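You operate a simulated robot arm through the tools that you are given. There is no shell and no other tool.

You are at the controls of a simulated two-armed robot. One attempt, no reset.

TASK
Pick up the green brush from the brush mug with one hand, pass it to the other hand and put it on the top of the small turntable.

The check looks at the end state, three seconds after you hand in, the way a careful person would. Anything else that was tipped, shoved, dropped, spilled or broken makes it a failure.

THE ROBOT
Two 7-joint arms with two-finger grippers on one trunk, on a base that drives. Base frame: it is fixed to the floor where the robot stands at the start and does not move with it; the origin is under the middle of the robot, x ahead of it, y to its left, z up. Readings come in m, degrees, newtons and seconds.
The left shoulder is at the start at [0.06, 0.123, 0.945], the right one opposite. With the tool pointing down near the work surface each hand reaches from about 0.36 to 0.8 m from the robot's upright axis, wherever it stands, measured 20 degrees to its own side. Places, roughly: brush [-2, -0.75, 1]; top of the small turntable [-1.4, -0.6, 0.8]. Payload 1.47 kg a hand.
The TCP of each hand is the grasp point between the finger pads, 0.016 m short of the fingertips. In the tool frame z runs along the fingers and y along their closing line. The gripper opens to 0.087 m. The gripper's body begins 0.055 m behind the TCP.
Orientation is that of the tool frame in the base frame, as [roll, pitch, yaw] about the fixed x, y, z axes, in that order (R = Rz(yaw) Ry(pitch) Rx(roll)). With the fingers straight down and closing along the base's y, the tool's x points along the base's -x, its y along +y and its z along -z.

THE INTERFACE
- The arms move only by the tool arm_command. It takes "left_deltas", "right_deltas" or both (then of equal length, played together; a hand with none holds still); each is a list of rows, each a list of 3 entries, a list of its own where there are three numbers: the shift along the tool's x, y, z in m, then the turn, a rotation vector about the tool's x, y, z in degrees, then the opening, from 0 (shut) to 1 (fully open). In form: [[[tx, ty, tz], [rx, ry, rz], jaw], ...]. A call has 1 to 20 rows; each row shifts and turns the commanded pose from where the row before left it, along the tool's axes as they then stand. Each row takes 0.2 s and may step no farther than 0.05 m and 8.6 degrees from the row before; otherwise, or with a gripper value out of range, the whole call is refused. A pose out of reach is approached as far as the arm can. The call stops where the force on the tool passes 40 N (or 10 N more than at its start, if that is more) or the arm is blocked; 0.2 s more then pass. The fingers move at their own pace (about 0.153 m/s each) and stop on an object; they squeeze with about 28 N. The grip force told is the motor's: it shows also when the fingers shut on nothing. Time passes only in rows, and 0.2 s behind the last, so rows that do not move let the fingers close. It gives the time, the measured TCP pose, the force on the tool (base axes), the opening and the grip force at its end, in the units of the frame above (readings bear some noise), with the torque about the TCP (base axes, N m) and any sound that the robot's microphone picked up.
- Cameras (640 x 400 px; columns grow to the right, rows downward): "scene" is now at [0.0956, 0.0141, 1.5153]; the picture's right is [0.18, -0.98, 0.00], its down [-0.61, -0.11, -0.79] and it looks along [0.78, 0.14, -0.62] (base axes); focal length 279 px, centre (320, 200). "left" rides on the left gripper at [0.073, -0.012, -0.09] in its tool frame; the picture's right is [0.16, 0.99, 0.00], its down [-0.72, 0.12, -0.68] and it looks along [-0.67, 0.11, 0.73] (tool axes); focal length 247 px, centre (320, 200). "right" rides on the right gripper at [0.073, 0.012, -0.09] in its tool frame; the picture's right is [-0.16, 0.99, 0.00], its down [-0.72, -0.12, -0.68] and it looks along [-0.67, -0.11, 0.73] (tool axes); focal length 247 px, centre (320, 200). There is no depth. A picture from a camera that has moved, and an enlarged one, comes with that camera's place and axes in the base frame and with its lens.
- snapshot(camera): a new picture of that camera. No time passes.
- move_column(by): slides the trunk up (or, below 0, down) by that many m; the arms and the scene camera ride with it, the base frame stays. It gives what a move gives, with no picture.
- roll_base(legs): drives the robot by 1 to 6 legs, each [ahead, left, turn to the left] in m, m and degrees, along the robot's own axes; the way and the turn of a leg run together, so that a leg with both is an arc; at most 1.5 m and 180 degrees a leg. The arms and the cameras ride along, it lands a little off, and it stops where it bumps. It gives what a move gives.
- pan_tilt(pan, tilt): turns the head with the scene camera to pan (to the left, within 120 degrees either way) and tilt (down, from -29 to 69), counted from straight ahead of the robot. It gives what a move gives.
- enlarge(camera, box): a new picture of the part [left, top, right, bottom] of that camera's present view, enlarged. No time passes.
- finish_job(): hands the job in; it is judged then, once.

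Nothing tells you exact positions but the pictures and the camera data. Unless the task says otherwise, let go and move clear before handing in.

The tools are called after "Request:" as a command line: name --argument value ..., lists and objects as JSON in quotes. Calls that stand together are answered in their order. arm_command: Moves the arms, as the interface text tells. Its arguments: {"type":"object","properties":{"left_deltas":{"type":"array","items":{"type":"array"}},"right_deltas":{"type":"array","items":{"type":"array"}}},"required":[]} The other tools are called the same way: move_column (by) slides the trunk up or down; roll_base (legs) drives the base; pan_tilt (pan, tilt) turns the head that bears the scene camera; snapshot (camera) takes a picture; enlarge (camera, box) takes an enlarged picture of a part of a camera's view; finish_job () hands the job in.

At the start:

```text
time: 0.0
left_ee_pos: [0.529, 0.2689, 1.1164]
left_tool_rot: [-180.0, 0.0, 180.0]
left_ft_force: [0.1, 0.3, -0.1]
left_torque: [0.0, -0.01, -0.01]
left_opening: 0.0871
left_gripper_force: 0.1
right_ee_pos: [0.4255, -0.1871, 1.0707]
right_tool_rot: [180.0, 0.0, -179.9]
right_ft_force: [0.4, 0.6, -0.3]
right_torque: [0.01, 0.0, 0.02]
right_opening: 0.0869
right_gripper_force: 0.0
trunk travel left (down, up): [-0.1, 0.13]
robot x, y, heading: [0.0004, 0.0003, 0.2]
head pan, tilt: [10.1, 38.0]
```

scene: 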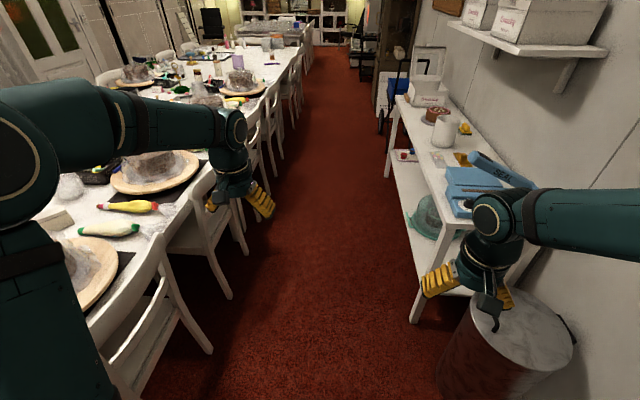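
right: 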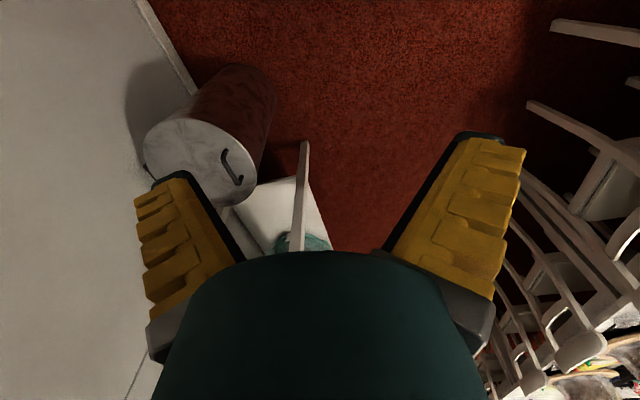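
left: 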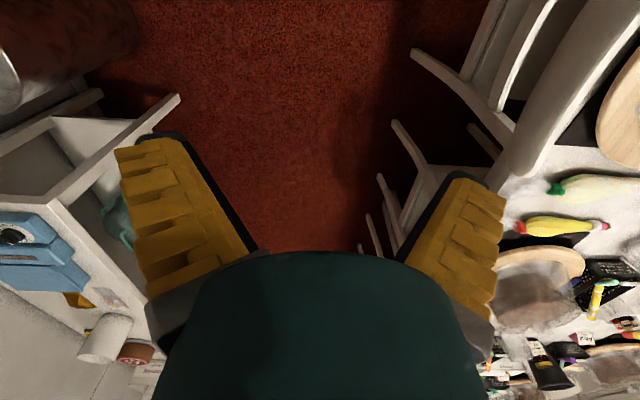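

The view ahead shows tables and an aisle. The brush and the turntable should be behind me on the robot's right, so I'll turn the head to look that way before driving.

Request:
pan_tilt --pan -120 --tilt 25

Request:
snapshot --camera "scene"

Request:
pan_tilt --pan 120 --tilt 25

Request:
snapshot --camera "scene"

```text
time: 2.1
left_ee_pos: [0.5298, 0.2687, 1.1169]
left_tool_rot: [-179.9, 0.0, 179.9]
left_ft_force: [0.4, -0.1, -0.6]
left_torque: [-0.02, 0.02, 0.02]
left_opening: 0.0872
left_gripper_force: 0.1
right_ee_pos: [0.4259, -0.1865, 1.0692]
right_tool_rot: [180.0, 0.0, 179.9]
right_ft_force: [-0.2, 0.2, 0.3]
right_torque: [0.01, -0.01, 0.0]
right_opening: 0.0867
right_gripper_force: 0.0
trunk travel left (down, up): [-0.1, 0.13]
robot x, y, heading: [0.0005, 0.0023, 0.0]
head pan, tilt: [-120.0, 25.0]
```

```text
taken
camera scene: at [-0.0354, -0.0809, 1.5356], right [-0.87, 0.5, 0.0], down [0.21, 0.37, -0.91], along [-0.45, -0.79, -0.42], focal length 279 px, centre (320, 200)
```

scene: 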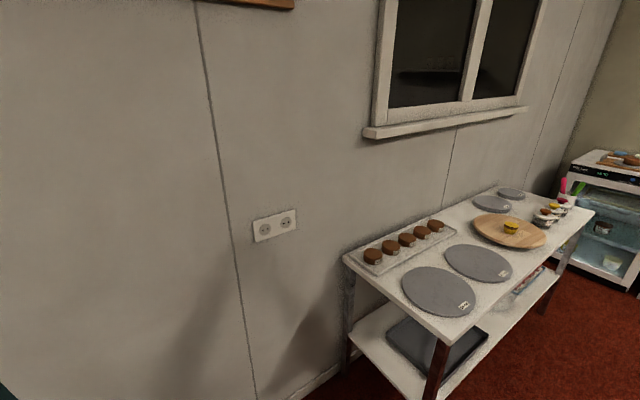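

```text
time: 5.5
left_ee_pos: [0.5299, 0.2684, 1.1164]
left_tool_rot: [-179.9, 0.0, -180.0]
left_ft_force: [0.5, -1.2, 0.6]
left_torque: [-0.04, 0.0, 0.03]
left_opening: 0.0871
left_gripper_force: 0.1
right_ee_pos: [0.4247, -0.1878, 1.071]
right_tool_rot: [180.0, -0.1, 180.0]
right_ft_force: [-0.3, -0.5, 0.1]
right_torque: [0.03, 0.0, -0.03]
right_opening: 0.087
right_gripper_force: 0.1
trunk travel left (down, up): [-0.1, 0.13]
robot x, y, heading: [0.002, 0.0009, 0.0]
head pan, tilt: [120.0, 25.0]
```

```text
taken
camera scene: at [-0.0354, 0.0787, 1.5357], right [0.87, 0.5, 0.0], down [0.21, -0.37, -0.91], along [-0.45, 0.79, -0.42], focal length 279 px, centre (320, 200)
```

scene: 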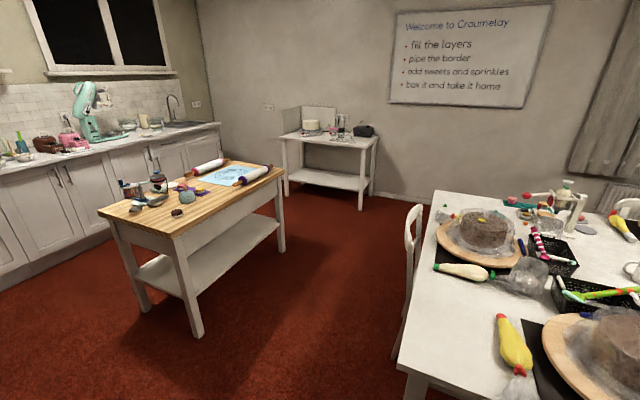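

Behind me on the right there is a white side table along the wall. It holds grey discs, a wooden board and a mug with pink and green handles. I'll zoom in on it.

Request:
pan_tilt --pan -120 --tilt 25

Request:
enlarge --camera "scene" --box '[440, 140, 640, 265]'

Request:
enlarge --camera "scene" --box '[330, 170, 570, 320]'

```text
time: 8.9
left_ee_pos: [0.5277, 0.2666, 1.1172]
left_tool_rot: [-180.0, 0.0, -180.0]
left_ft_force: [-0.1, 0.2, 1.2]
left_torque: [0.01, 0.0, 0.0]
left_opening: 0.087
left_gripper_force: 0.1
right_ee_pos: [0.4255, -0.1876, 1.0715]
right_tool_rot: [-180.0, 0.0, 180.0]
right_ft_force: [0.6, 0.2, -0.4]
right_torque: [-0.02, 0.05, 0.02]
right_opening: 0.0873
right_gripper_force: 0.0
trunk travel left (down, up): [-0.1, 0.13]
robot x, y, heading: [-0.0003, -0.0021, 0.1]
head pan, tilt: [-120.0, 25.0]
```

```text
3.20 times, centred on (540, 202) of scene
camera zoom: at [-0.0354, -0.0809, 1.5357], right [-0.87, 0.5, 0.0], down [0.21, 0.37, -0.91], along [-0.45, -0.79, -0.42], focal length 894 px, centre (-384, 192)
```

zoom: 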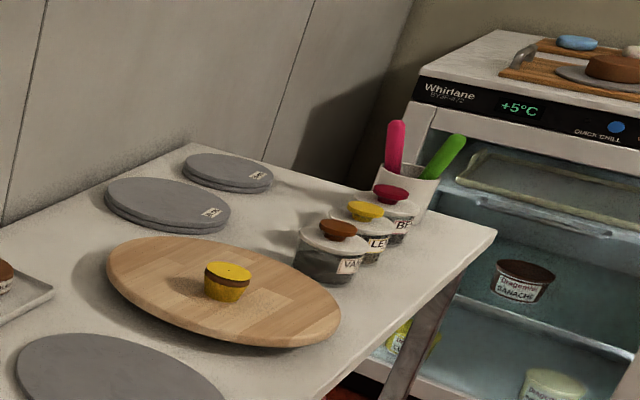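

```text
2.67 times, centred on (450, 245) of scene
camera zoom: at [-0.0354, -0.0809, 1.5357], right [-0.87, 0.5, 0.0], down [0.21, 0.37, -0.91], along [-0.45, -0.79, -0.42], focal length 745 px, centre (-27, 80)
```

zoom: 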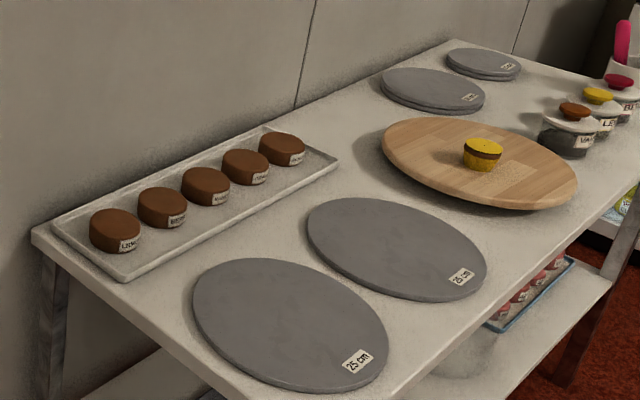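

The wooden disc with a small yellow-topped cake on it should be the turntable, near [-1.45, -0.65, 0.8]. The mug with the green and pink handles is near [-2.0, -0.65]. I'll drive backwards along the table, which looks clear, and look again from there.

Request:
roll_base --legs '[[-0.8, 0.1, 0], [-0.6, 0, 0]]'

Request:
pan_tilt --pan -110 --tilt 40

Request:
snapshot --camera "scene"

```text
time: 16.2
left_ee_pos: [-0.865, 0.3652, 1.1169]
left_tool_rot: [-180.0, 0.0, -179.9]
left_ft_force: [0.6, 0.6, -0.2]
left_torque: [-0.03, -0.01, 0.02]
left_opening: 0.0871
left_gripper_force: 0.2
right_ee_pos: [-0.9686, -0.089, 1.0691]
right_tool_rot: [-179.9, 0.1, -179.9]
right_ft_force: [-0.2, -0.1, 0.2]
right_torque: [-0.01, -0.01, 0.02]
right_opening: 0.0872
right_gripper_force: 0.0
trunk travel left (down, up): [-0.1, 0.13]
robot x, y, heading: [-1.3977, 0.0937, -0.2]
head pan, tilt: [-120.0, 25.0]
```

```text
time: 16.9
left_ee_pos: [-0.8656, 0.3658, 1.1162]
left_tool_rot: [180.0, -0.1, -179.9]
left_ft_force: [0.2, -0.3, 0.6]
left_torque: [-0.02, 0.0, 0.01]
left_opening: 0.0871
left_gripper_force: 0.1
right_ee_pos: [-0.9682, -0.0902, 1.0702]
right_tool_rot: [180.0, 0.1, -179.9]
right_ft_force: [0.3, 0.1, 0.1]
right_torque: [-0.02, -0.02, -0.03]
right_opening: 0.0869
right_gripper_force: 0.0
trunk travel left (down, up): [-0.1, 0.13]
robot x, y, heading: [-1.3946, 0.0969, 0.1]
head pan, tilt: [-110.0, 40.0]
```

```text
taken
camera scene: at [-1.4118, 0.0152, 1.5124], right [-0.94, 0.34, 0.0], down [0.22, 0.6, -0.77], along [-0.26, -0.72, -0.64], focal length 279 px, centre (320, 200)
```

scene: 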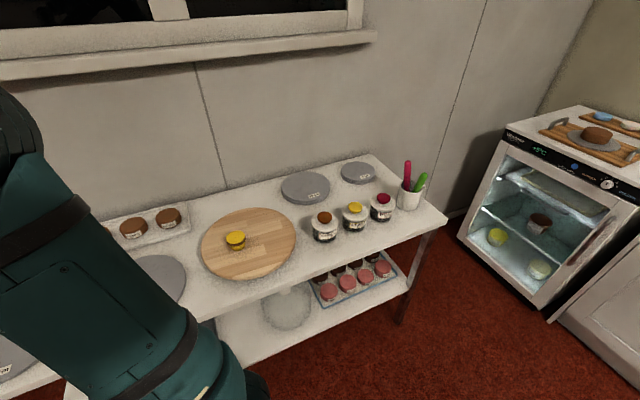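

Triangulating from the two views puts the green handle tip near [-2.0, -0.60, 0.97] and the turntable centre near [-1.40, -0.65]. I'll stand between them facing the wall, so the right hand is on the mug side and the left hand on the turntable side.

Request:
roll_base --legs '[[-0.31, -0.06, 0], [0, 0, -90]]'

Request:
pan_tilt --pan -25 --tilt 40

Request:
snapshot --camera "scene"

Request:
snapshot --camera "right"

```text
time: 22.8
left_ee_pos: [-1.4154, -0.4843, 1.1163]
left_tool_rot: [179.9, 0.0, 91.9]
left_ft_force: [0.2, 0.1, 0.0]
left_torque: [-0.01, -0.04, 0.02]
left_opening: 0.0868
left_gripper_force: 0.0
right_ee_pos: [-1.8734, -0.3958, 1.0708]
right_tool_rot: [-180.0, -0.1, 91.9]
right_ft_force: [0.0, -0.3, -0.9]
right_torque: [-0.02, 0.0, 0.01]
right_opening: 0.0869
right_gripper_force: 0.1
trunk travel left (down, up): [-0.1, 0.13]
robot x, y, heading: [-1.6995, 0.0351, -88.2]
head pan, tilt: [-110.0, 40.0]
```

```text
time: 24.4
left_ee_pos: [-1.4144, -0.4826, 1.1174]
left_tool_rot: [180.0, 0.1, 91.9]
left_ft_force: [0.0, 0.0, 0.1]
left_torque: [-0.02, 0.0, -0.01]
left_opening: 0.0872
left_gripper_force: 0.0
right_ee_pos: [-1.8738, -0.3961, 1.0693]
right_tool_rot: [180.0, 0.0, 91.9]
right_ft_force: [0.1, 0.9, -0.5]
right_torque: [-0.04, 0.01, 0.0]
right_opening: 0.0869
right_gripper_force: 0.1
trunk travel left (down, up): [-0.1, 0.13]
robot x, y, heading: [-1.6996, 0.0345, -88.1]
head pan, tilt: [-25.0, 40.0]
```

```text
taken
camera scene: at [-1.7327, -0.0536, 1.5123], right [-0.92, 0.39, 0.0], down [0.25, 0.59, -0.77], along [-0.3, -0.7, -0.64], focal length 279 px, centre (320, 200)
```

scene: 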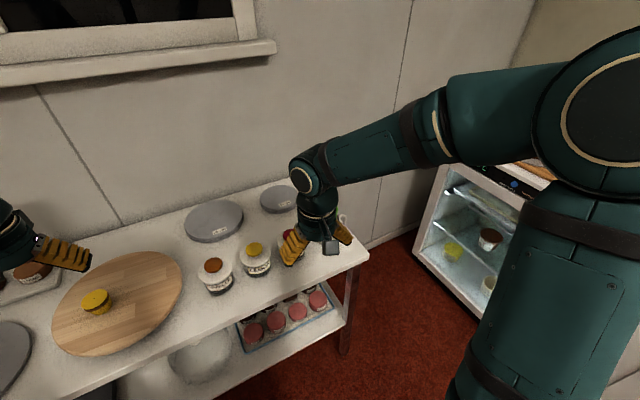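

```text
taken
camera right: at [-1.8653, -0.3226, 1.1602], right [0.99, -0.13, 0.0], down [-0.09, -0.73, 0.68], along [-0.09, -0.67, -0.73], focal length 247 px, centre (320, 200)
```

right: 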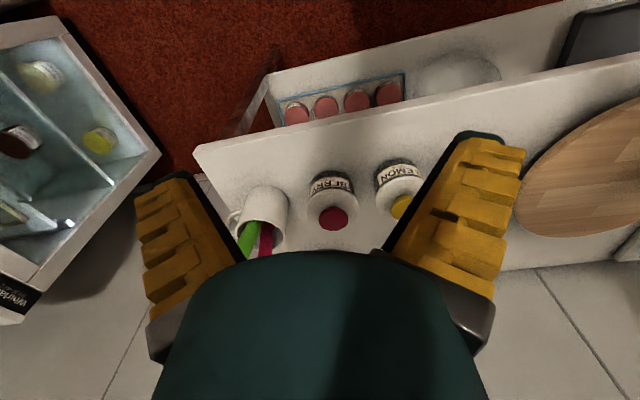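

I'm at the planned spot, facing the wall. The right hand blocks the scene camera's view of the mug, but its own camera shows the mug and the brush, so I'll enlarge that. Then I'll move the hand aside to clear the scene view.

Request:
enlarge --camera "right" --box '[190, 160, 350, 260]'

Request:
arm_command --right_deltas '[[[0, 0.04, -0.01], [0, 0, 0], 1], [[0, 0.04, -0.01], [0, 0, 0], 1], [[0, 0.04, -0.01], [0, 0, 0], 1], [[0, 0.03, 0], [0, 0, 0], 1], [[0, 0.02, 0], [0, 0, 0], 1]]'

Request:
snapshot --camera "scene"

```text
4.00 times, centred on (270, 210) of right
camera zoom: at [-1.8653, -0.3226, 1.1602], right [0.99, -0.13, 0.0], down [-0.09, -0.73, 0.68], along [-0.09, -0.67, -0.73], focal length 988 px, centre (520, 160)
```

zoom: 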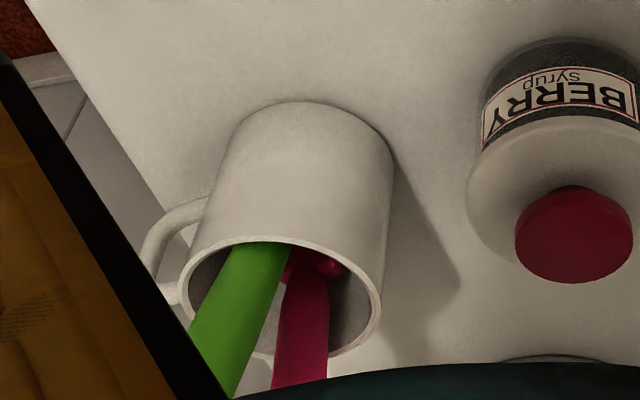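

```text
time: 25.6
left_ee_pos: [-1.4145, -0.4834, 1.1162]
left_tool_rot: [180.0, 0.0, 91.8]
left_ft_force: [0.0, -0.1, 0.3]
left_torque: [0.01, -0.02, 0.02]
left_opening: 0.087
left_gripper_force: 0.1
right_ee_pos: [-1.7033, -0.39, 1.1021]
right_tool_rot: [-180.0, 0.1, 91.8]
right_ft_force: [-0.1, -0.3, 0.1]
right_torque: [-0.02, -0.02, -0.01]
right_opening: 0.087
right_gripper_force: 0.0
trunk travel left (down, up): [-0.1, 0.13]
robot x, y, heading: [-1.6988, 0.0352, -88.0]
head pan, tilt: [-25.0, 40.0]
```

```text
taken
camera scene: at [-1.7322, -0.0536, 1.5123], right [-0.92, 0.39, 0.0], down [0.25, 0.59, -0.77], along [-0.3, -0.7, -0.64], focal length 279 px, centre (320, 200)
```

scene: 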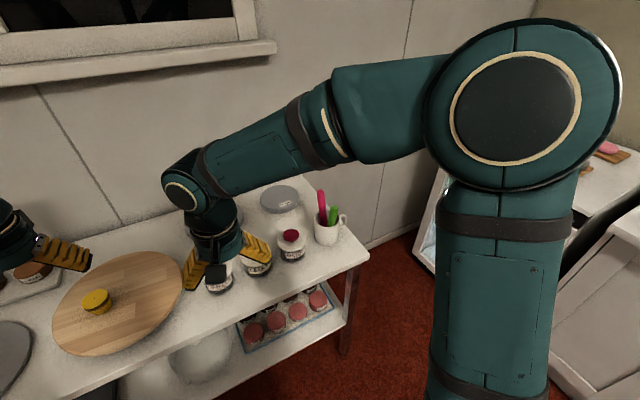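

Request:
enlarge --camera "scene" --box '[264, 170, 376, 240]'

Request:
enlarge --camera "scene" --box '[20, 230, 228, 360]'

Request:
snapshot --camera "left"

Request:
snapshot --camera "right"

```text
5.71 times, centred on (320, 205) of scene
camera zoom: at [-1.7322, -0.0536, 1.5123], right [-0.92, 0.39, 0.0], down [0.25, 0.59, -0.77], along [-0.3, -0.7, -0.64], focal length 1596 px, centre (320, 171)
```

zoom: 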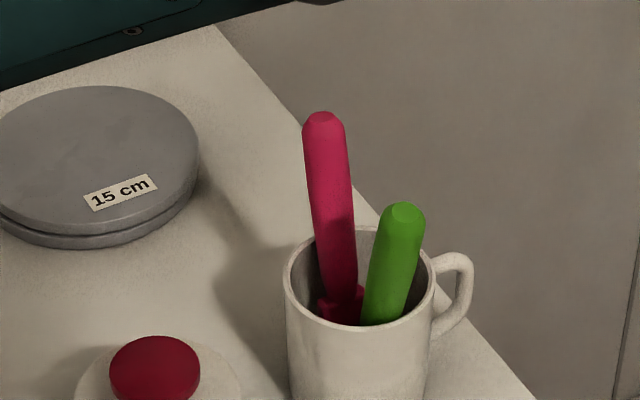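

```text
3.08 times, centred on (124, 295) of scene
camera zoom: at [-1.7322, -0.0536, 1.5123], right [-0.92, 0.39, 0.0], down [0.25, 0.59, -0.77], along [-0.3, -0.7, -0.64], focal length 860 px, centre (923, -92)
```

zoom: 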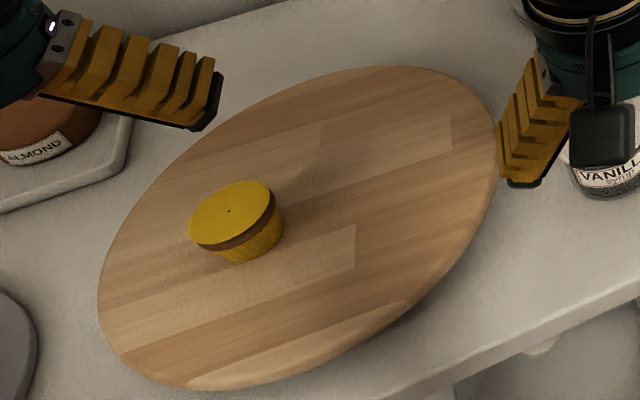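

```text
taken
camera left: at [-1.4289, -0.4125, 1.2058], right [0.98, 0.19, 0.0], down [0.14, -0.72, 0.68], along [0.13, -0.67, -0.73], focal length 247 px, centre (320, 200)
```

left: 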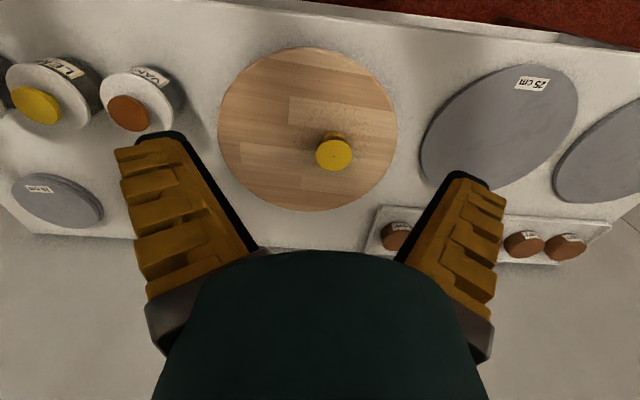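

```text
taken
camera right: at [-1.6952, -0.3174, 1.1916], right [0.99, -0.13, 0.0], down [-0.09, -0.73, 0.68], along [-0.09, -0.67, -0.73], focal length 247 px, centre (320, 200)
```

right: 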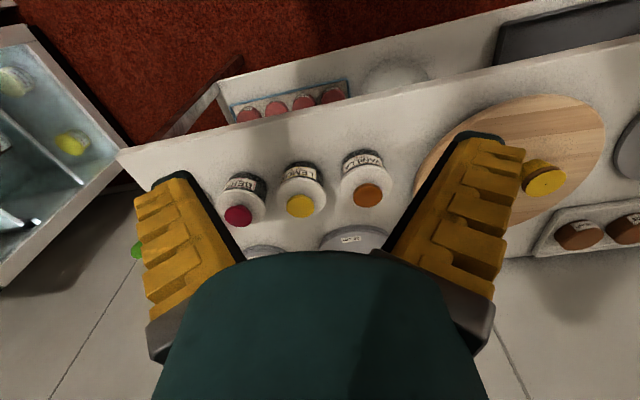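

The green handle leans about 10° toward me. Its tip is near [-2.018, -0.611, 0.960], and the mug rim is near z 0.895. I'll bring the right hand above it, tilted to match, and check with its camera before going down.

Request:
arm_command --right_deltas '[[[-0.005, -0.04, 0], [0, 0, 0], 1], [[-0.01, -0.04, 0], [0, 0, 0], 1], [[-0.02, -0.04, 0], [0, 0, 0], 1], [[-0.025, -0.04, 0], [0, 0, 0], 1], [[-0.025, -0.04, 0], [0, 0, 0], 1], [[-0.025, -0.04, 0], [0, 0, 0], 1], [[-0.025, -0.04, 0], [0, 0, 0], 1], [[-0.025, -0.04, 0], [0, -4.7, 0], 1], [[-0.016, 0, 0], [0, -4.7, 0], 1], [[0, 0, 0], [0, 0, 0], 1]]'

Request:
snapshot --camera "right"

Request:
snapshot --camera "scene"

```text
time: 27.8
left_ee_pos: [-1.4152, -0.4843, 1.1177]
left_tool_rot: [179.8, -0.1, 91.9]
left_ft_force: [-1.1, 0.3, 0.0]
left_torque: [-0.04, -0.04, -0.04]
left_opening: 0.087
left_gripper_force: 0.1
right_ee_pos: [-2.0191, -0.5775, 1.1019]
right_tool_rot: [-180.0, 9.3, 91.8]
right_ft_force: [0.6, -0.3, -0.4]
right_torque: [-0.01, 0.03, -0.03]
right_opening: 0.0871
right_gripper_force: 0.1
trunk travel left (down, up): [-0.1, 0.13]
robot x, y, heading: [-1.6989, 0.0375, -88.0]
head pan, tilt: [-25.0, 40.0]
```

```text
taken
camera right: at [-2.0105, -0.4894, 1.1791], right [0.99, -0.12, 0.03], down [-0.1, -0.61, 0.79], along [-0.08, -0.79, -0.61], focal length 247 px, centre (320, 200)
```

right: 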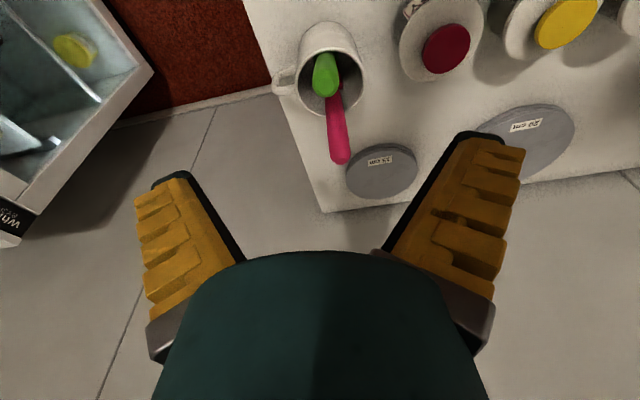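

```text
taken
camera scene: at [-1.733, -0.0536, 1.5123], right [-0.92, 0.39, 0.0], down [0.25, 0.59, -0.77], along [-0.3, -0.7, -0.64], focal length 279 px, centre (320, 200)
```

scene: 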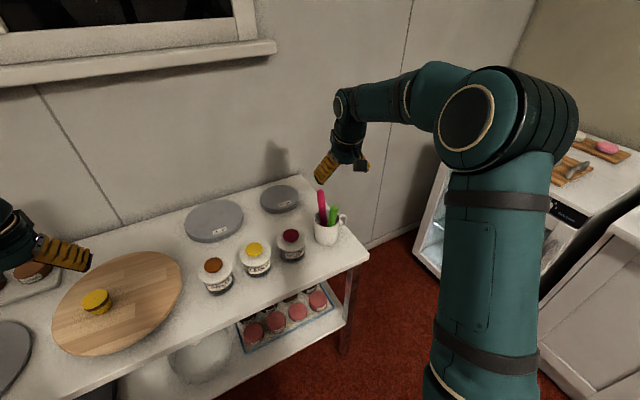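

Request:
enlarge --camera "right" --box '[264, 10, 392, 90]'

Request:
enlarge --camera "right" --box '[264, 50, 424, 150]'

Request:
enlarge --camera "scene" --box '[280, 140, 392, 250]'

```text
5.00 times, centred on (328, 50) of right
camera zoom: at [-2.0105, -0.4894, 1.1791], right [0.99, -0.12, 0.03], down [-0.1, -0.61, 0.79], along [-0.08, -0.79, -0.61], focal length 1235 px, centre (280, 950)
```

zoom: 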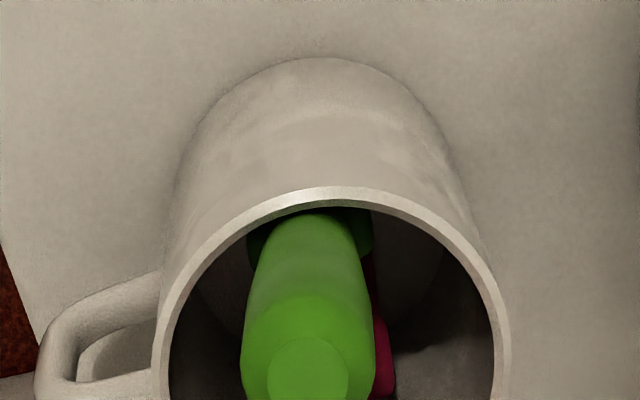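

```text
4.00 times, centred on (344, 100) of right
camera zoom: at [-2.0105, -0.4894, 1.1791], right [0.99, -0.12, 0.03], down [-0.1, -0.61, 0.79], along [-0.08, -0.79, -0.61], focal length 988 px, centre (224, 600)
```

zoom: 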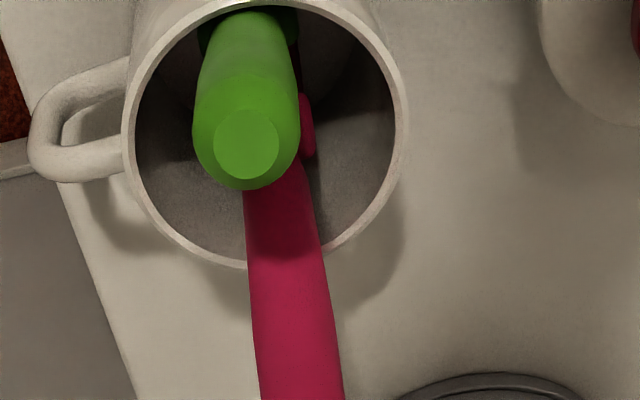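

```text
3.64 times, centred on (336, 195) of scene
camera zoom: at [-1.733, -0.0536, 1.5123], right [-0.92, 0.39, 0.0], down [0.25, 0.59, -0.77], along [-0.3, -0.7, -0.64], focal length 1016 px, centre (262, 218)
```

zoom: 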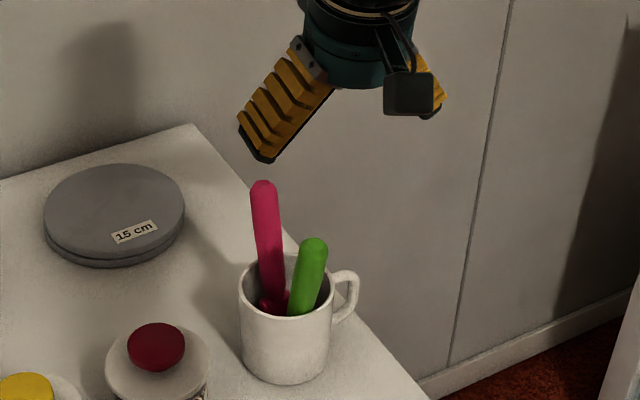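

The hand's camera looks almost straight down the green handle, with the cap centre at about [-2.014, -0.603, 0.96]. I'll centre the hand on it and go partway down, then check the alignment again.

Request:
arm_command --right_deltas '[[[-0.003, 0.005, 0.02], [0, 0, 0], 1], [[0, 0, 0.03], [0, 0, 0], 1], [[0, 0, 0.03], [0, 0, 0], 1], [[0, 0, 0.01], [0, 0, 0], 1], [[0, 0, 0], [0, 0, 0], 1]]'

Request:
snapshot --camera "right"

Request:
enlarge --camera "scene" --box '[280, 140, 392, 250]'

```text
time: 29.0
left_ee_pos: [-1.4157, -0.4837, 1.1169]
left_tool_rot: [180.0, 0.0, 91.8]
left_ft_force: [-0.1, -1.1, 0.2]
left_torque: [0.0, 0.01, -0.01]
left_opening: 0.0869
left_gripper_force: 0.1
right_ee_pos: [-2.0126, -0.593, 1.0133]
right_tool_rot: [180.0, 9.3, 91.9]
right_ft_force: [0.1, 0.5, -0.7]
right_torque: [-0.02, -0.01, -0.02]
right_opening: 0.0871
right_gripper_force: 0.1
trunk travel left (down, up): [-0.1, 0.13]
robot x, y, heading: [-1.7006, 0.0363, -88.2]
head pan, tilt: [-25.0, 40.0]
```

```text
taken
camera right: at [-2.0052, -0.5065, 1.0904], right [0.99, -0.12, 0.03], down [-0.1, -0.61, 0.79], along [-0.08, -0.79, -0.61], focal length 247 px, centre (320, 200)
```

right: 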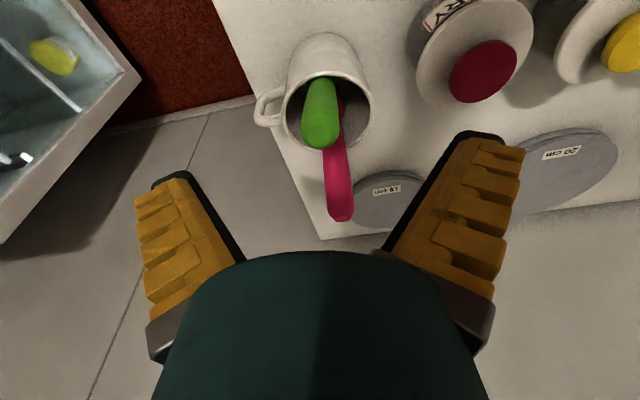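

```text
3.64 times, centred on (336, 195) of scene
camera zoom: at [-1.7326, -0.0537, 1.5123], right [-0.92, 0.39, 0.0], down [0.25, 0.59, -0.77], along [-0.3, -0.7, -0.64], focal length 1016 px, centre (262, 218)
```

zoom: 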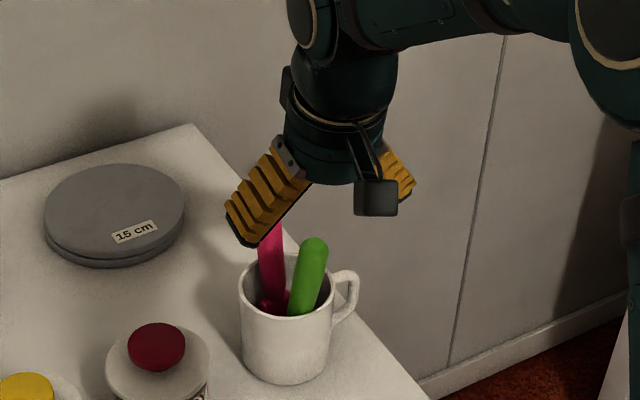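

The handle lines up with the tool axis to within a couple of millimetres, and the pink brush clears the fingers. I'll go down the rest of the way with the tips staying above the rim, then close.

Request:
arm_command --right_deltas '[[[0, 0, 0.025], [0, 0, 0], 1], [[0, 0, 0.025], [0, 0, 0], 1], [[0, 0, 0.02], [0, 0, 0], 1], [[0, 0, 0.01], [0, 0, 0], 1], [[0, 0, 0], [0, 0, 0], 1]]'

Request:
snapshot --camera "right"

Request:
enlarge --camera "scene" --box '[280, 140, 392, 250]'

```text
time: 30.2
left_ee_pos: [-1.4149, -0.4839, 1.117]
left_tool_rot: [180.0, 0.0, 91.9]
left_ft_force: [-0.5, 0.2, 0.1]
left_torque: [-0.01, 0.03, -0.02]
left_opening: 0.0874
left_gripper_force: 0.1
right_ee_pos: [-2.0116, -0.6077, 0.9352]
right_tool_rot: [179.9, 9.5, 91.9]
right_ft_force: [-0.1, 0.4, -0.3]
right_torque: [-0.02, -0.01, -0.02]
right_opening: 0.087
right_gripper_force: 0.0
trunk travel left (down, up): [-0.1, 0.13]
robot x, y, heading: [-1.7001, 0.037, -87.8]
head pan, tilt: [-25.0, 40.0]
```

```text
taken
camera right: at [-2.0039, -0.5203, 1.0121], right [0.99, -0.12, 0.03], down [-0.1, -0.61, 0.79], along [-0.08, -0.79, -0.61], focal length 247 px, centre (320, 200)
```

right: 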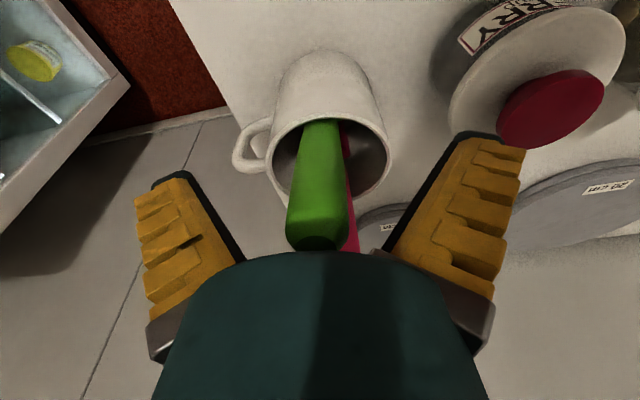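

```text
3.64 times, centred on (336, 195) of scene
camera zoom: at [-1.7326, -0.0536, 1.5123], right [-0.92, 0.39, 0.0], down [0.25, 0.59, -0.77], along [-0.3, -0.7, -0.64], focal length 1016 px, centre (262, 218)
```

zoom: 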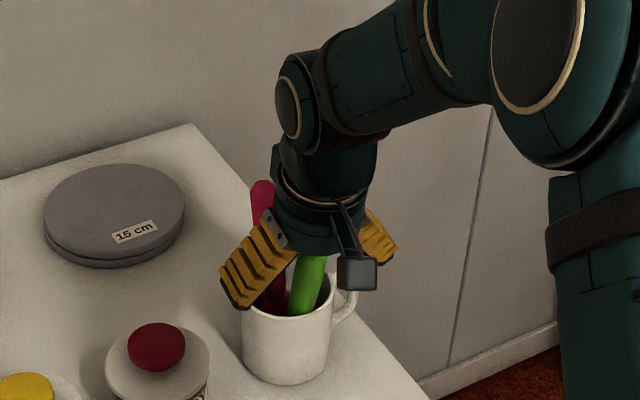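

The handle is centred between the pads, so I'm closing the gripper now.

Request:
arm_command --right_deltas '[[[0, 0, 0], [0, 0, 0], 0.4], [[0, 0, 0], [0, 0, 0], 0.2], [[0, 0, 0], [0, 0, 0], 0], [[0, 0, 0], [0, 0, 0], 0], [[0, 0, 0], [0, 0, 0], 0]]'

Request:
snapshot --camera "right"

Request:
enlarge --camera "scene" --box '[280, 140, 392, 250]'

```text
time: 31.4
left_ee_pos: [-1.4159, -0.4835, 1.1177]
left_tool_rot: [180.0, 0.0, 91.9]
left_ft_force: [0.5, 1.1, -0.1]
left_torque: [0.02, -0.03, -0.04]
left_opening: 0.0869
left_gripper_force: 0.0
right_ee_pos: [-2.013, -0.607, 0.9354]
right_tool_rot: [-180.0, 9.4, 91.9]
right_ft_force: [0.2, 1.8, 3.4]
right_torque: [0.14, -0.06, 0.04]
right_opening: 0.0156
right_gripper_force: 27.9
trunk travel left (down, up): [-0.1, 0.13]
robot x, y, heading: [-1.7004, 0.0374, -88.2]
head pan, tilt: [-25.0, 40.0]
```

```text
taken
camera right: at [-2.0037, -0.52, 1.0126], right [0.99, -0.12, 0.03], down [-0.1, -0.61, 0.79], along [-0.08, -0.79, -0.61], focal length 247 px, centre (320, 200)
```

right: 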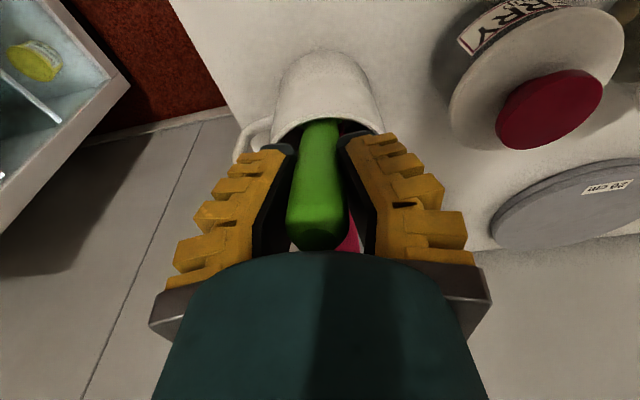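

```text
3.64 times, centred on (336, 195) of scene
camera zoom: at [-1.7325, -0.0532, 1.5124], right [-0.92, 0.39, 0.0], down [0.25, 0.59, -0.77], along [-0.3, -0.7, -0.64], focal length 1016 px, centre (262, 218)
```

zoom: 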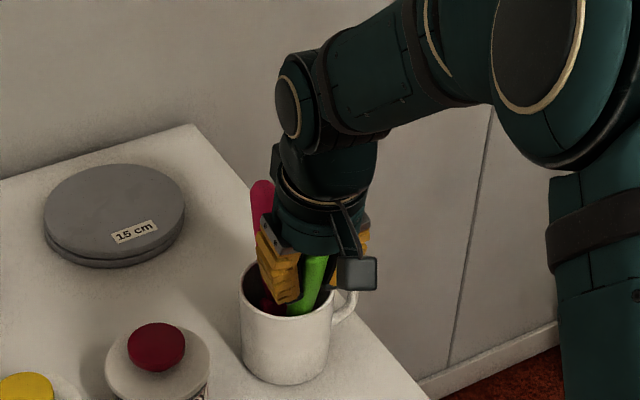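

The grip holds at 15.6 mm with 28 N, and the mug hasn't moved. I'll lift slowly in small steps, watching the force and the mug.

Request:
arm_command --right_deltas '[[[-0.0008, 0, -0.01], [0, 0, 0], 0], [[-0.0008, 0, -0.01], [0, 0, 0], 0], [[-0.0008, 0, -0.01], [0, 0, 0], 0]]'

Request:
enlarge --camera "scene" --box '[280, 140, 392, 250]'

Request:
snapshot --camera "right"

```text
time: 32.2
left_ee_pos: [-1.415, -0.4839, 1.1178]
left_tool_rot: [180.0, -0.1, 91.9]
left_ft_force: [0.0, -0.2, -0.2]
left_torque: [0.01, -0.02, 0.01]
left_opening: 0.0869
left_gripper_force: 0.1
right_ee_pos: [-2.0111, -0.6056, 0.9651]
right_tool_rot: [-180.0, 9.3, 91.9]
right_ft_force: [1.1, 0.3, 0.5]
right_torque: [0.01, -0.01, -0.04]
right_opening: 0.0144
right_gripper_force: 28.3
trunk travel left (down, up): [-0.1, 0.13]
robot x, y, heading: [-1.7032, 0.0342, -87.9]
head pan, tilt: [-25.0, 40.0]
```

```text
3.64 times, centred on (336, 195) of scene
camera zoom: at [-1.7326, -0.0534, 1.5124], right [-0.92, 0.39, 0.0], down [0.25, 0.59, -0.77], along [-0.3, -0.7, -0.64], focal length 1016 px, centre (262, 218)
```

zoom: 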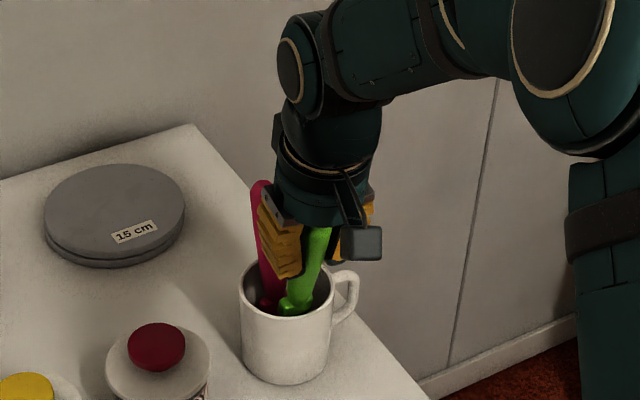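

```text
taken
camera right: at [-2.0041, -0.5184, 1.0422], right [0.99, -0.12, 0.03], down [-0.1, -0.61, 0.79], along [-0.08, -0.79, -0.61], focal length 247 px, centre (320, 200)
```

right: 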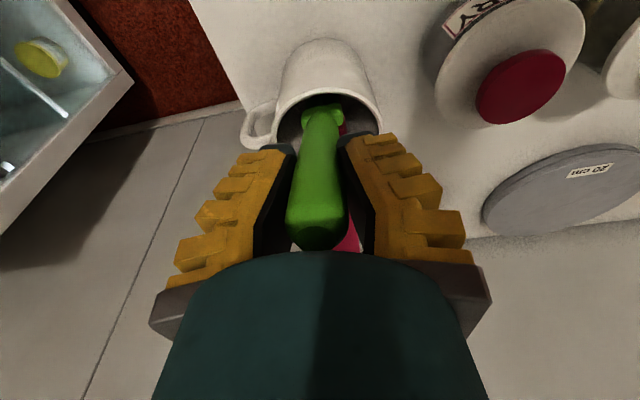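

The brush is rising and the mug hasn't moved. The wider head is starting to show at the rim, so I'll keep lifting slowly.

Request:
arm_command --right_deltas '[[[-0.0008, 0, -0.01], [0, 0, 0], 0], [[-0.0008, 0, -0.01], [0, 0, 0], 0], [[-0.0008, 0, -0.01], [0, 0, 0], 0]]'

Request:
enlarge --camera "scene" --box '[280, 140, 392, 250]'

Request:
snapshot --camera "right"

```text
time: 33.0
left_ee_pos: [-1.4155, -0.4838, 1.1179]
left_tool_rot: [179.9, 0.0, 91.8]
left_ft_force: [-0.8, 0.1, -0.6]
left_torque: [0.01, 0.01, -0.02]
left_opening: 0.087
left_gripper_force: 0.2
right_ee_pos: [-2.0124, -0.6007, 0.9936]
right_tool_rot: [180.0, 9.5, 91.9]
right_ft_force: [0.1, 1.2, -0.5]
right_torque: [-0.02, 0.0, -0.01]
right_opening: 0.0142
right_gripper_force: 27.6
trunk travel left (down, up): [-0.1, 0.13]
robot x, y, heading: [-1.7017, 0.0323, -88.2]
head pan, tilt: [-25.0, 40.0]
```

```text
3.64 times, centred on (336, 195) of scene
camera zoom: at [-1.7326, -0.0535, 1.5124], right [-0.92, 0.39, 0.0], down [0.25, 0.59, -0.77], along [-0.3, -0.7, -0.64], focal length 1016 px, centre (262, 218)
```

zoom: 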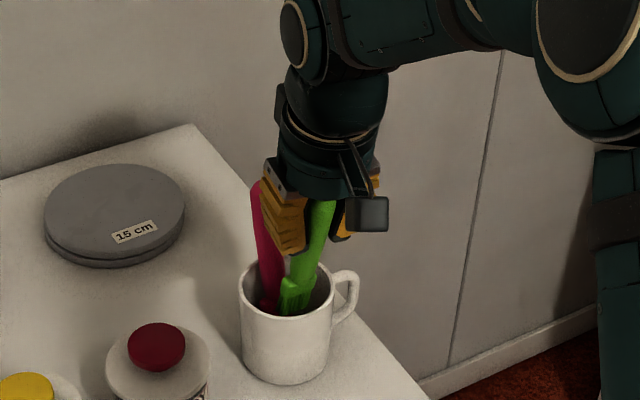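

```text
taken
camera right: at [-2.0042, -0.5141, 1.0714], right [0.99, -0.12, 0.03], down [-0.1, -0.61, 0.79], along [-0.08, -0.79, -0.61], focal length 247 px, centre (320, 200)
```

right: 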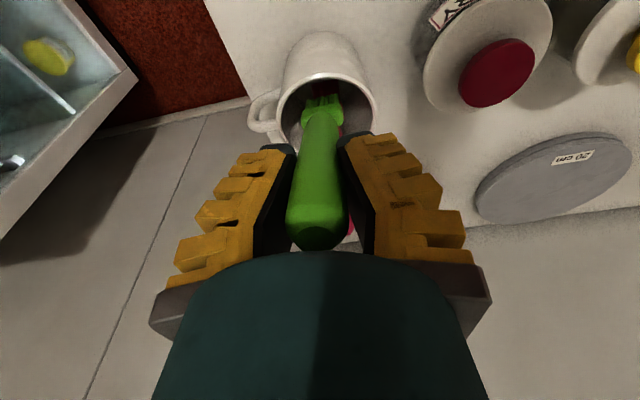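

Request:
arm_command --right_deltas '[[[-0.001, 0, -0.01], [0, 0, 0], 0], [[-0.001, 0, -0.01], [0, 0, 0], 0], [[-0.001, 0, -0.01], [0, 0, 0], 0], [[-0.001, 0, -0.01], [0, 0, 0], 0]]'

Request:
enlarge --camera "scene" --box '[280, 140, 392, 250]'

Request:
snapshot --camera "right"

```text
time: 34.0
left_ee_pos: [-1.4153, -0.4838, 1.1164]
left_tool_rot: [-180.0, 0.0, 91.8]
left_ft_force: [-0.4, 0.7, 0.7]
left_torque: [-0.01, 0.0, 0.01]
left_opening: 0.0874
left_gripper_force: 0.1
right_ee_pos: [-2.0114, -0.5994, 1.0352]
right_tool_rot: [-179.9, 9.3, 92.0]
right_ft_force: [0.0, 0.1, 0.0]
right_torque: [0.03, 0.05, 0.01]
right_opening: 0.014
right_gripper_force: 27.9
trunk travel left (down, up): [-0.1, 0.13]
robot x, y, heading: [-1.6995, 0.0366, -88.2]
head pan, tilt: [-25.0, 40.0]
```

```text
3.64 times, centred on (336, 195) of scene
camera zoom: at [-1.7326, -0.0536, 1.5123], right [-0.92, 0.39, 0.0], down [0.25, 0.59, -0.77], along [-0.3, -0.7, -0.64], focal length 1016 px, centre (262, 218)
```

zoom: 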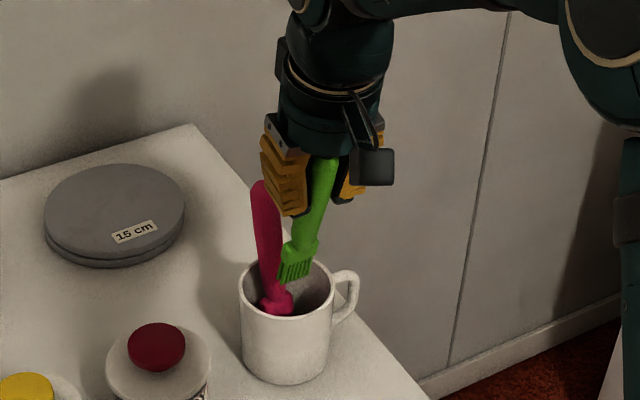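

```text
taken
camera right: at [-2.0036, -0.5123, 1.1118], right [0.99, -0.12, 0.03], down [-0.1, -0.61, 0.79], along [-0.08, -0.79, -0.61], focal length 247 px, centre (320, 200)
```

right: 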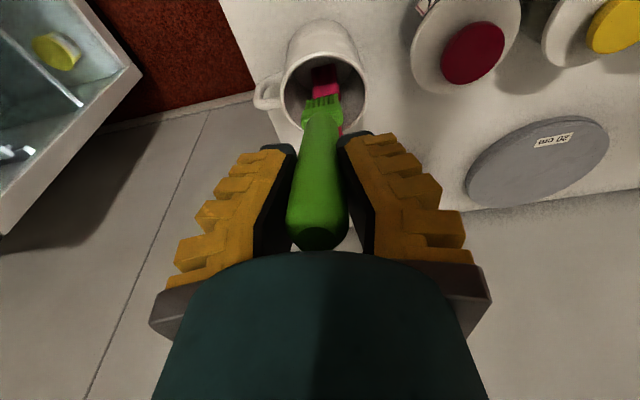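

The brush is out of the mug, and the mug and pink brush are still in place. The bristle end is about 0.11 m beyond the TCP. I'll raise it clear, level the hand and bring it to the space in front of the robot.

Request:
arm_command --right_deltas '[[[-0.0032, 0, -0.02], [0, 0, 0], 0], [[-0.0048, 0, -0.03], [0, 0, 0], 0], [[-0.0048, 0, -0.03], [0, 0, 0], 0], [[-0.0032, 0, -0.02], [0, 4.7, 0], 0], [[0, 0.01, 0], [0, 4.7, 0], 0], [[0.02, 0.03, 0], [0, 0, 0], 0], [[0.024, 0.035, 0], [0, 0, 0], 0], [[0.024, 0.035, 0], [0, 0, 0], 0], [[0.024, 0.035, 0], [0, 0, 0], 0], [[0.024, 0.035, 0], [0, 0, 0], 0], [[0.02, 0.03, 0], [0, 0, 0], 0], [[0, 0, 0], [0, 0, 0], 0]]'

Request:
snapshot --camera "scene"

Request:
snapshot --camera "right"

```text
time: 36.6
left_ee_pos: [-1.4153, -0.4844, 1.1167]
left_tool_rot: [-180.0, 0.1, 91.9]
left_ft_force: [0.8, 0.2, 0.0]
left_torque: [-0.03, 0.03, -0.05]
left_opening: 0.0871
left_gripper_force: 0.0
right_ee_pos: [-1.8073, -0.4574, 1.1342]
right_tool_rot: [179.9, 0.2, 91.9]
right_ft_force: [-0.4, 0.6, -0.1]
right_torque: [0.0, 0.0, 0.01]
right_opening: 0.0126
right_gripper_force: 28.0
trunk travel left (down, up): [-0.1, 0.13]
robot x, y, heading: [-1.6975, 0.0362, -88.4]
head pan, tilt: [-25.0, 40.0]
```

```text
taken
camera scene: at [-1.733, -0.054, 1.5123], right [-0.92, 0.39, 0.0], down [0.25, 0.59, -0.77], along [-0.3, -0.7, -0.64], focal length 279 px, centre (320, 200)
```

scene: 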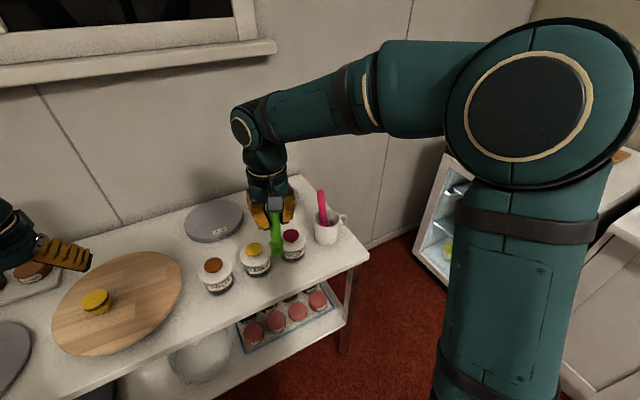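

```text
taken
camera right: at [-1.7985, -0.3841, 1.2247], right [0.99, -0.13, 0.0], down [-0.09, -0.73, 0.68], along [-0.09, -0.67, -0.73], focal length 247 px, centre (320, 200)
```

right: 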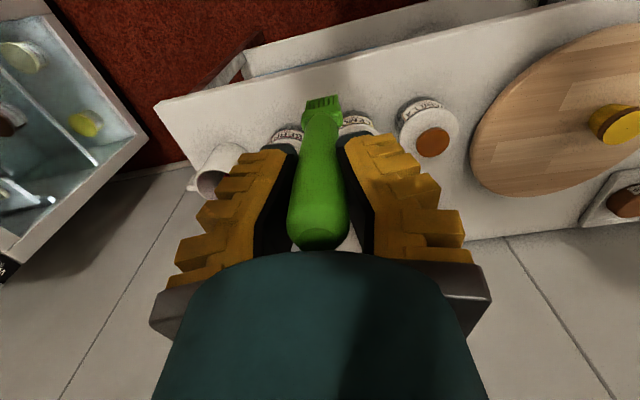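

The brush is held well over the front. Now I'll turn the right hand so the brush lies level, pointing toward the left hand. At the same time I'll raise the left hand and turn it so its jaws close across the brush.

Request:
arm_command --right_deltas '[[[0, 0, 0], [-8.2, 0, 0], 0], [[0, 0, 0], [-8.2, 0, 0], 0], [[0, 0, 0], [-8.2, 0, 0], 0], [[0, 0, 0], [-8.2, 0, 0], 0], [[0, 0, 0], [-8.2, 0, 0], 0], [[0, 0, 0], [0, 0, 0], 0]]' --left_deltas '[[[0, 0, -0.03], [0, 0, 8.4], 1], [[0, 0, -0.03], [0, 0, 8.4], 1], [[0, 0, -0.03], [0, 0, 8.4], 1], [[0, 0, -0.03], [0, 0, 8.4], 1], [[0, 0, 0], [0, 0, 8.4], 1], [[0, 0, 0], [0, 0, 0], 1]]'

Request:
snapshot --camera "scene"

```text
time: 38.0
left_ee_pos: [-1.4135, -0.4841, 1.2383]
left_tool_rot: [-180.0, 0.0, 49.9]
left_ft_force: [0.0, 0.8, -0.5]
left_torque: [0.06, 0.0, 0.0]
left_opening: 0.0872
left_gripper_force: 0.0
right_ee_pos: [-1.8052, -0.4564, 1.1348]
right_tool_rot: [139.0, -0.1, 91.9]
right_ft_force: [0.2, 0.5, -1.3]
right_torque: [-0.02, 0.02, -0.02]
right_opening: 0.0123
right_gripper_force: 28.2
trunk travel left (down, up): [-0.1, 0.13]
robot x, y, heading: [-1.7005, 0.0371, -88.4]
head pan, tilt: [-25.0, 40.0]
```

```text
taken
camera scene: at [-1.7323, -0.0534, 1.5124], right [-0.92, 0.39, 0.0], down [0.25, 0.59, -0.77], along [-0.3, -0.7, -0.64], focal length 279 px, centre (320, 200)
```

scene: 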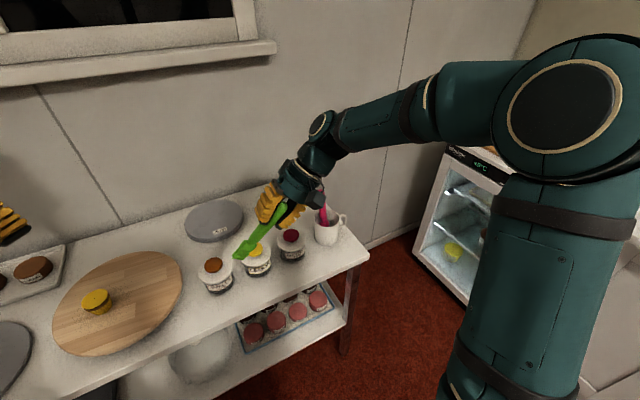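

Request:
arm_command --right_deltas '[[[0, 0, 0], [-8.2, 0, 0], 0], [[0, 0, 0], [-8.2, 0, 0], 0], [[0, 0, 0], [-8.2, 0, 0], 0], [[0, 0, 0], [-8.2, 0, 0], 0], [[0, 0, 0], [-8.2, 0, 0], 0], [[0, 0, 0], [-8, 0, 0], 0], [[0, 0, 0], [0, 0, 0], 0]]' --left_deltas '[[[0, 0, 0], [0, 0, 8.4], 1], [[0, 0, 0], [0, 0, 8.4], 1], [[0, 0, 0], [0, 0, 8.4], 1], [[0, 0, 0], [0, 0, 8.4], 1], [[0, 0, 0], [0, 0, 8.4], 1], [[0, 0, 0], [0, 0, 7.9], 1], [[0, 0, 0], [0, 0, 0], 1]]'

Request:
pan_tilt --pan 0 --tilt 40

Request:
snapshot --camera "scene"

Request:
snapshot --camera "left"

Request:
snapshot --camera "right"

```text
time: 39.6
left_ee_pos: [-1.4139, -0.4837, 1.2373]
left_tool_rot: [-179.9, 0.0, -0.2]
left_ft_force: [-0.9, 0.1, -1.0]
left_torque: [0.01, 0.0, 0.01]
left_opening: 0.0871
left_gripper_force: 0.0
right_ee_pos: [-1.8063, -0.4557, 1.1356]
right_tool_rot: [89.9, 0.0, 91.8]
right_ft_force: [0.5, 0.0, -1.5]
right_torque: [-0.02, 0.02, -0.02]
right_opening: 0.0127
right_gripper_force: 28.4
trunk travel left (down, up): [-0.1, 0.13]
robot x, y, heading: [-1.704, 0.0347, -87.9]
head pan, tilt: [-25.0, 40.0]
```

```text
time: 40.5
left_ee_pos: [-1.4148, -0.4836, 1.2366]
left_tool_rot: [-179.9, -0.1, 0.0]
left_ft_force: [-0.6, 0.2, -0.8]
left_torque: [0.02, -0.03, 0.02]
left_opening: 0.087
left_gripper_force: 0.0
right_ee_pos: [-1.8063, -0.4562, 1.135]
right_tool_rot: [90.0, 0.0, 91.9]
right_ft_force: [-0.2, 0.0, -0.8]
right_torque: [-0.01, -0.02, -0.02]
right_opening: 0.0123
right_gripper_force: 27.8
trunk travel left (down, up): [-0.1, 0.13]
robot x, y, heading: [-1.6959, 0.0322, -88.2]
head pan, tilt: [0.0, 40.0]
```

```text
taken
camera scene: at [-1.6965, -0.0605, 1.5123], right [-1.0, -0.03, 0.0], down [-0.02, 0.64, -0.77], along [0.02, -0.77, -0.64], focal length 279 px, centre (320, 200)
```

scene: 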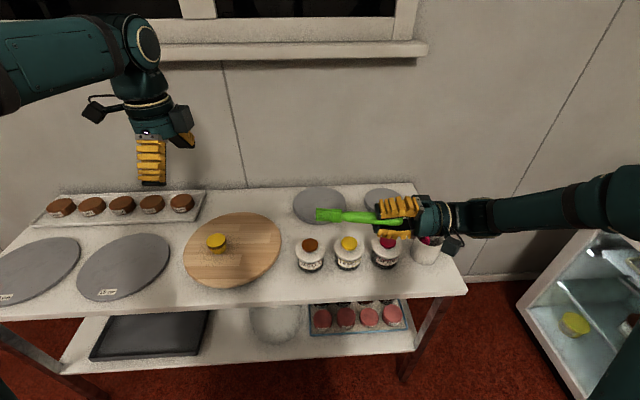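

```text
taken
camera left: at [-1.342, -0.4732, 1.3259], right [0.16, -0.99, 0.0], down [-0.72, -0.12, 0.68], along [-0.67, -0.11, -0.73], focal length 247 px, centre (320, 200)
```

left: 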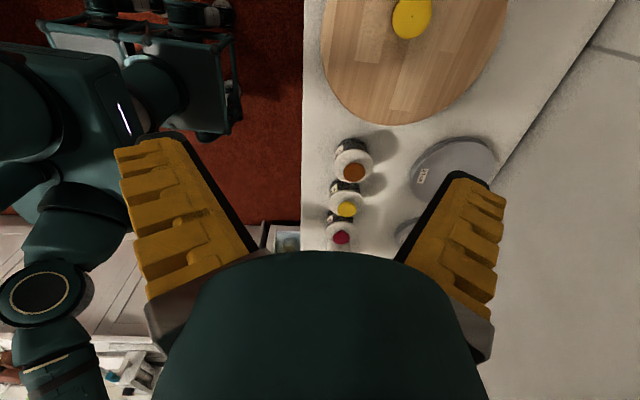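

```text
taken
camera right: at [-1.8997, -0.3863, 1.1475], right [0.01, -0.16, 0.99], down [-0.66, -0.75, -0.12], along [0.75, -0.65, -0.11], focal length 247 px, centre (320, 200)
```

right: 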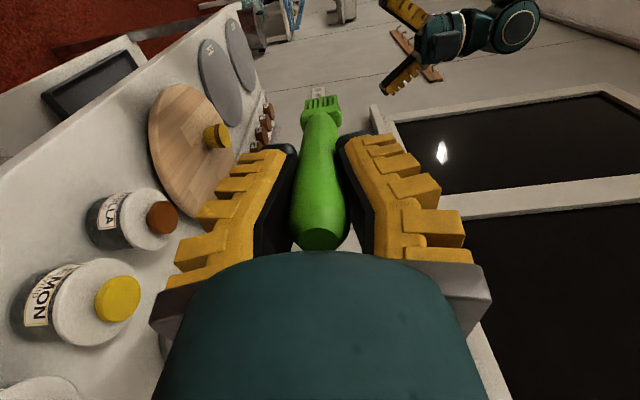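

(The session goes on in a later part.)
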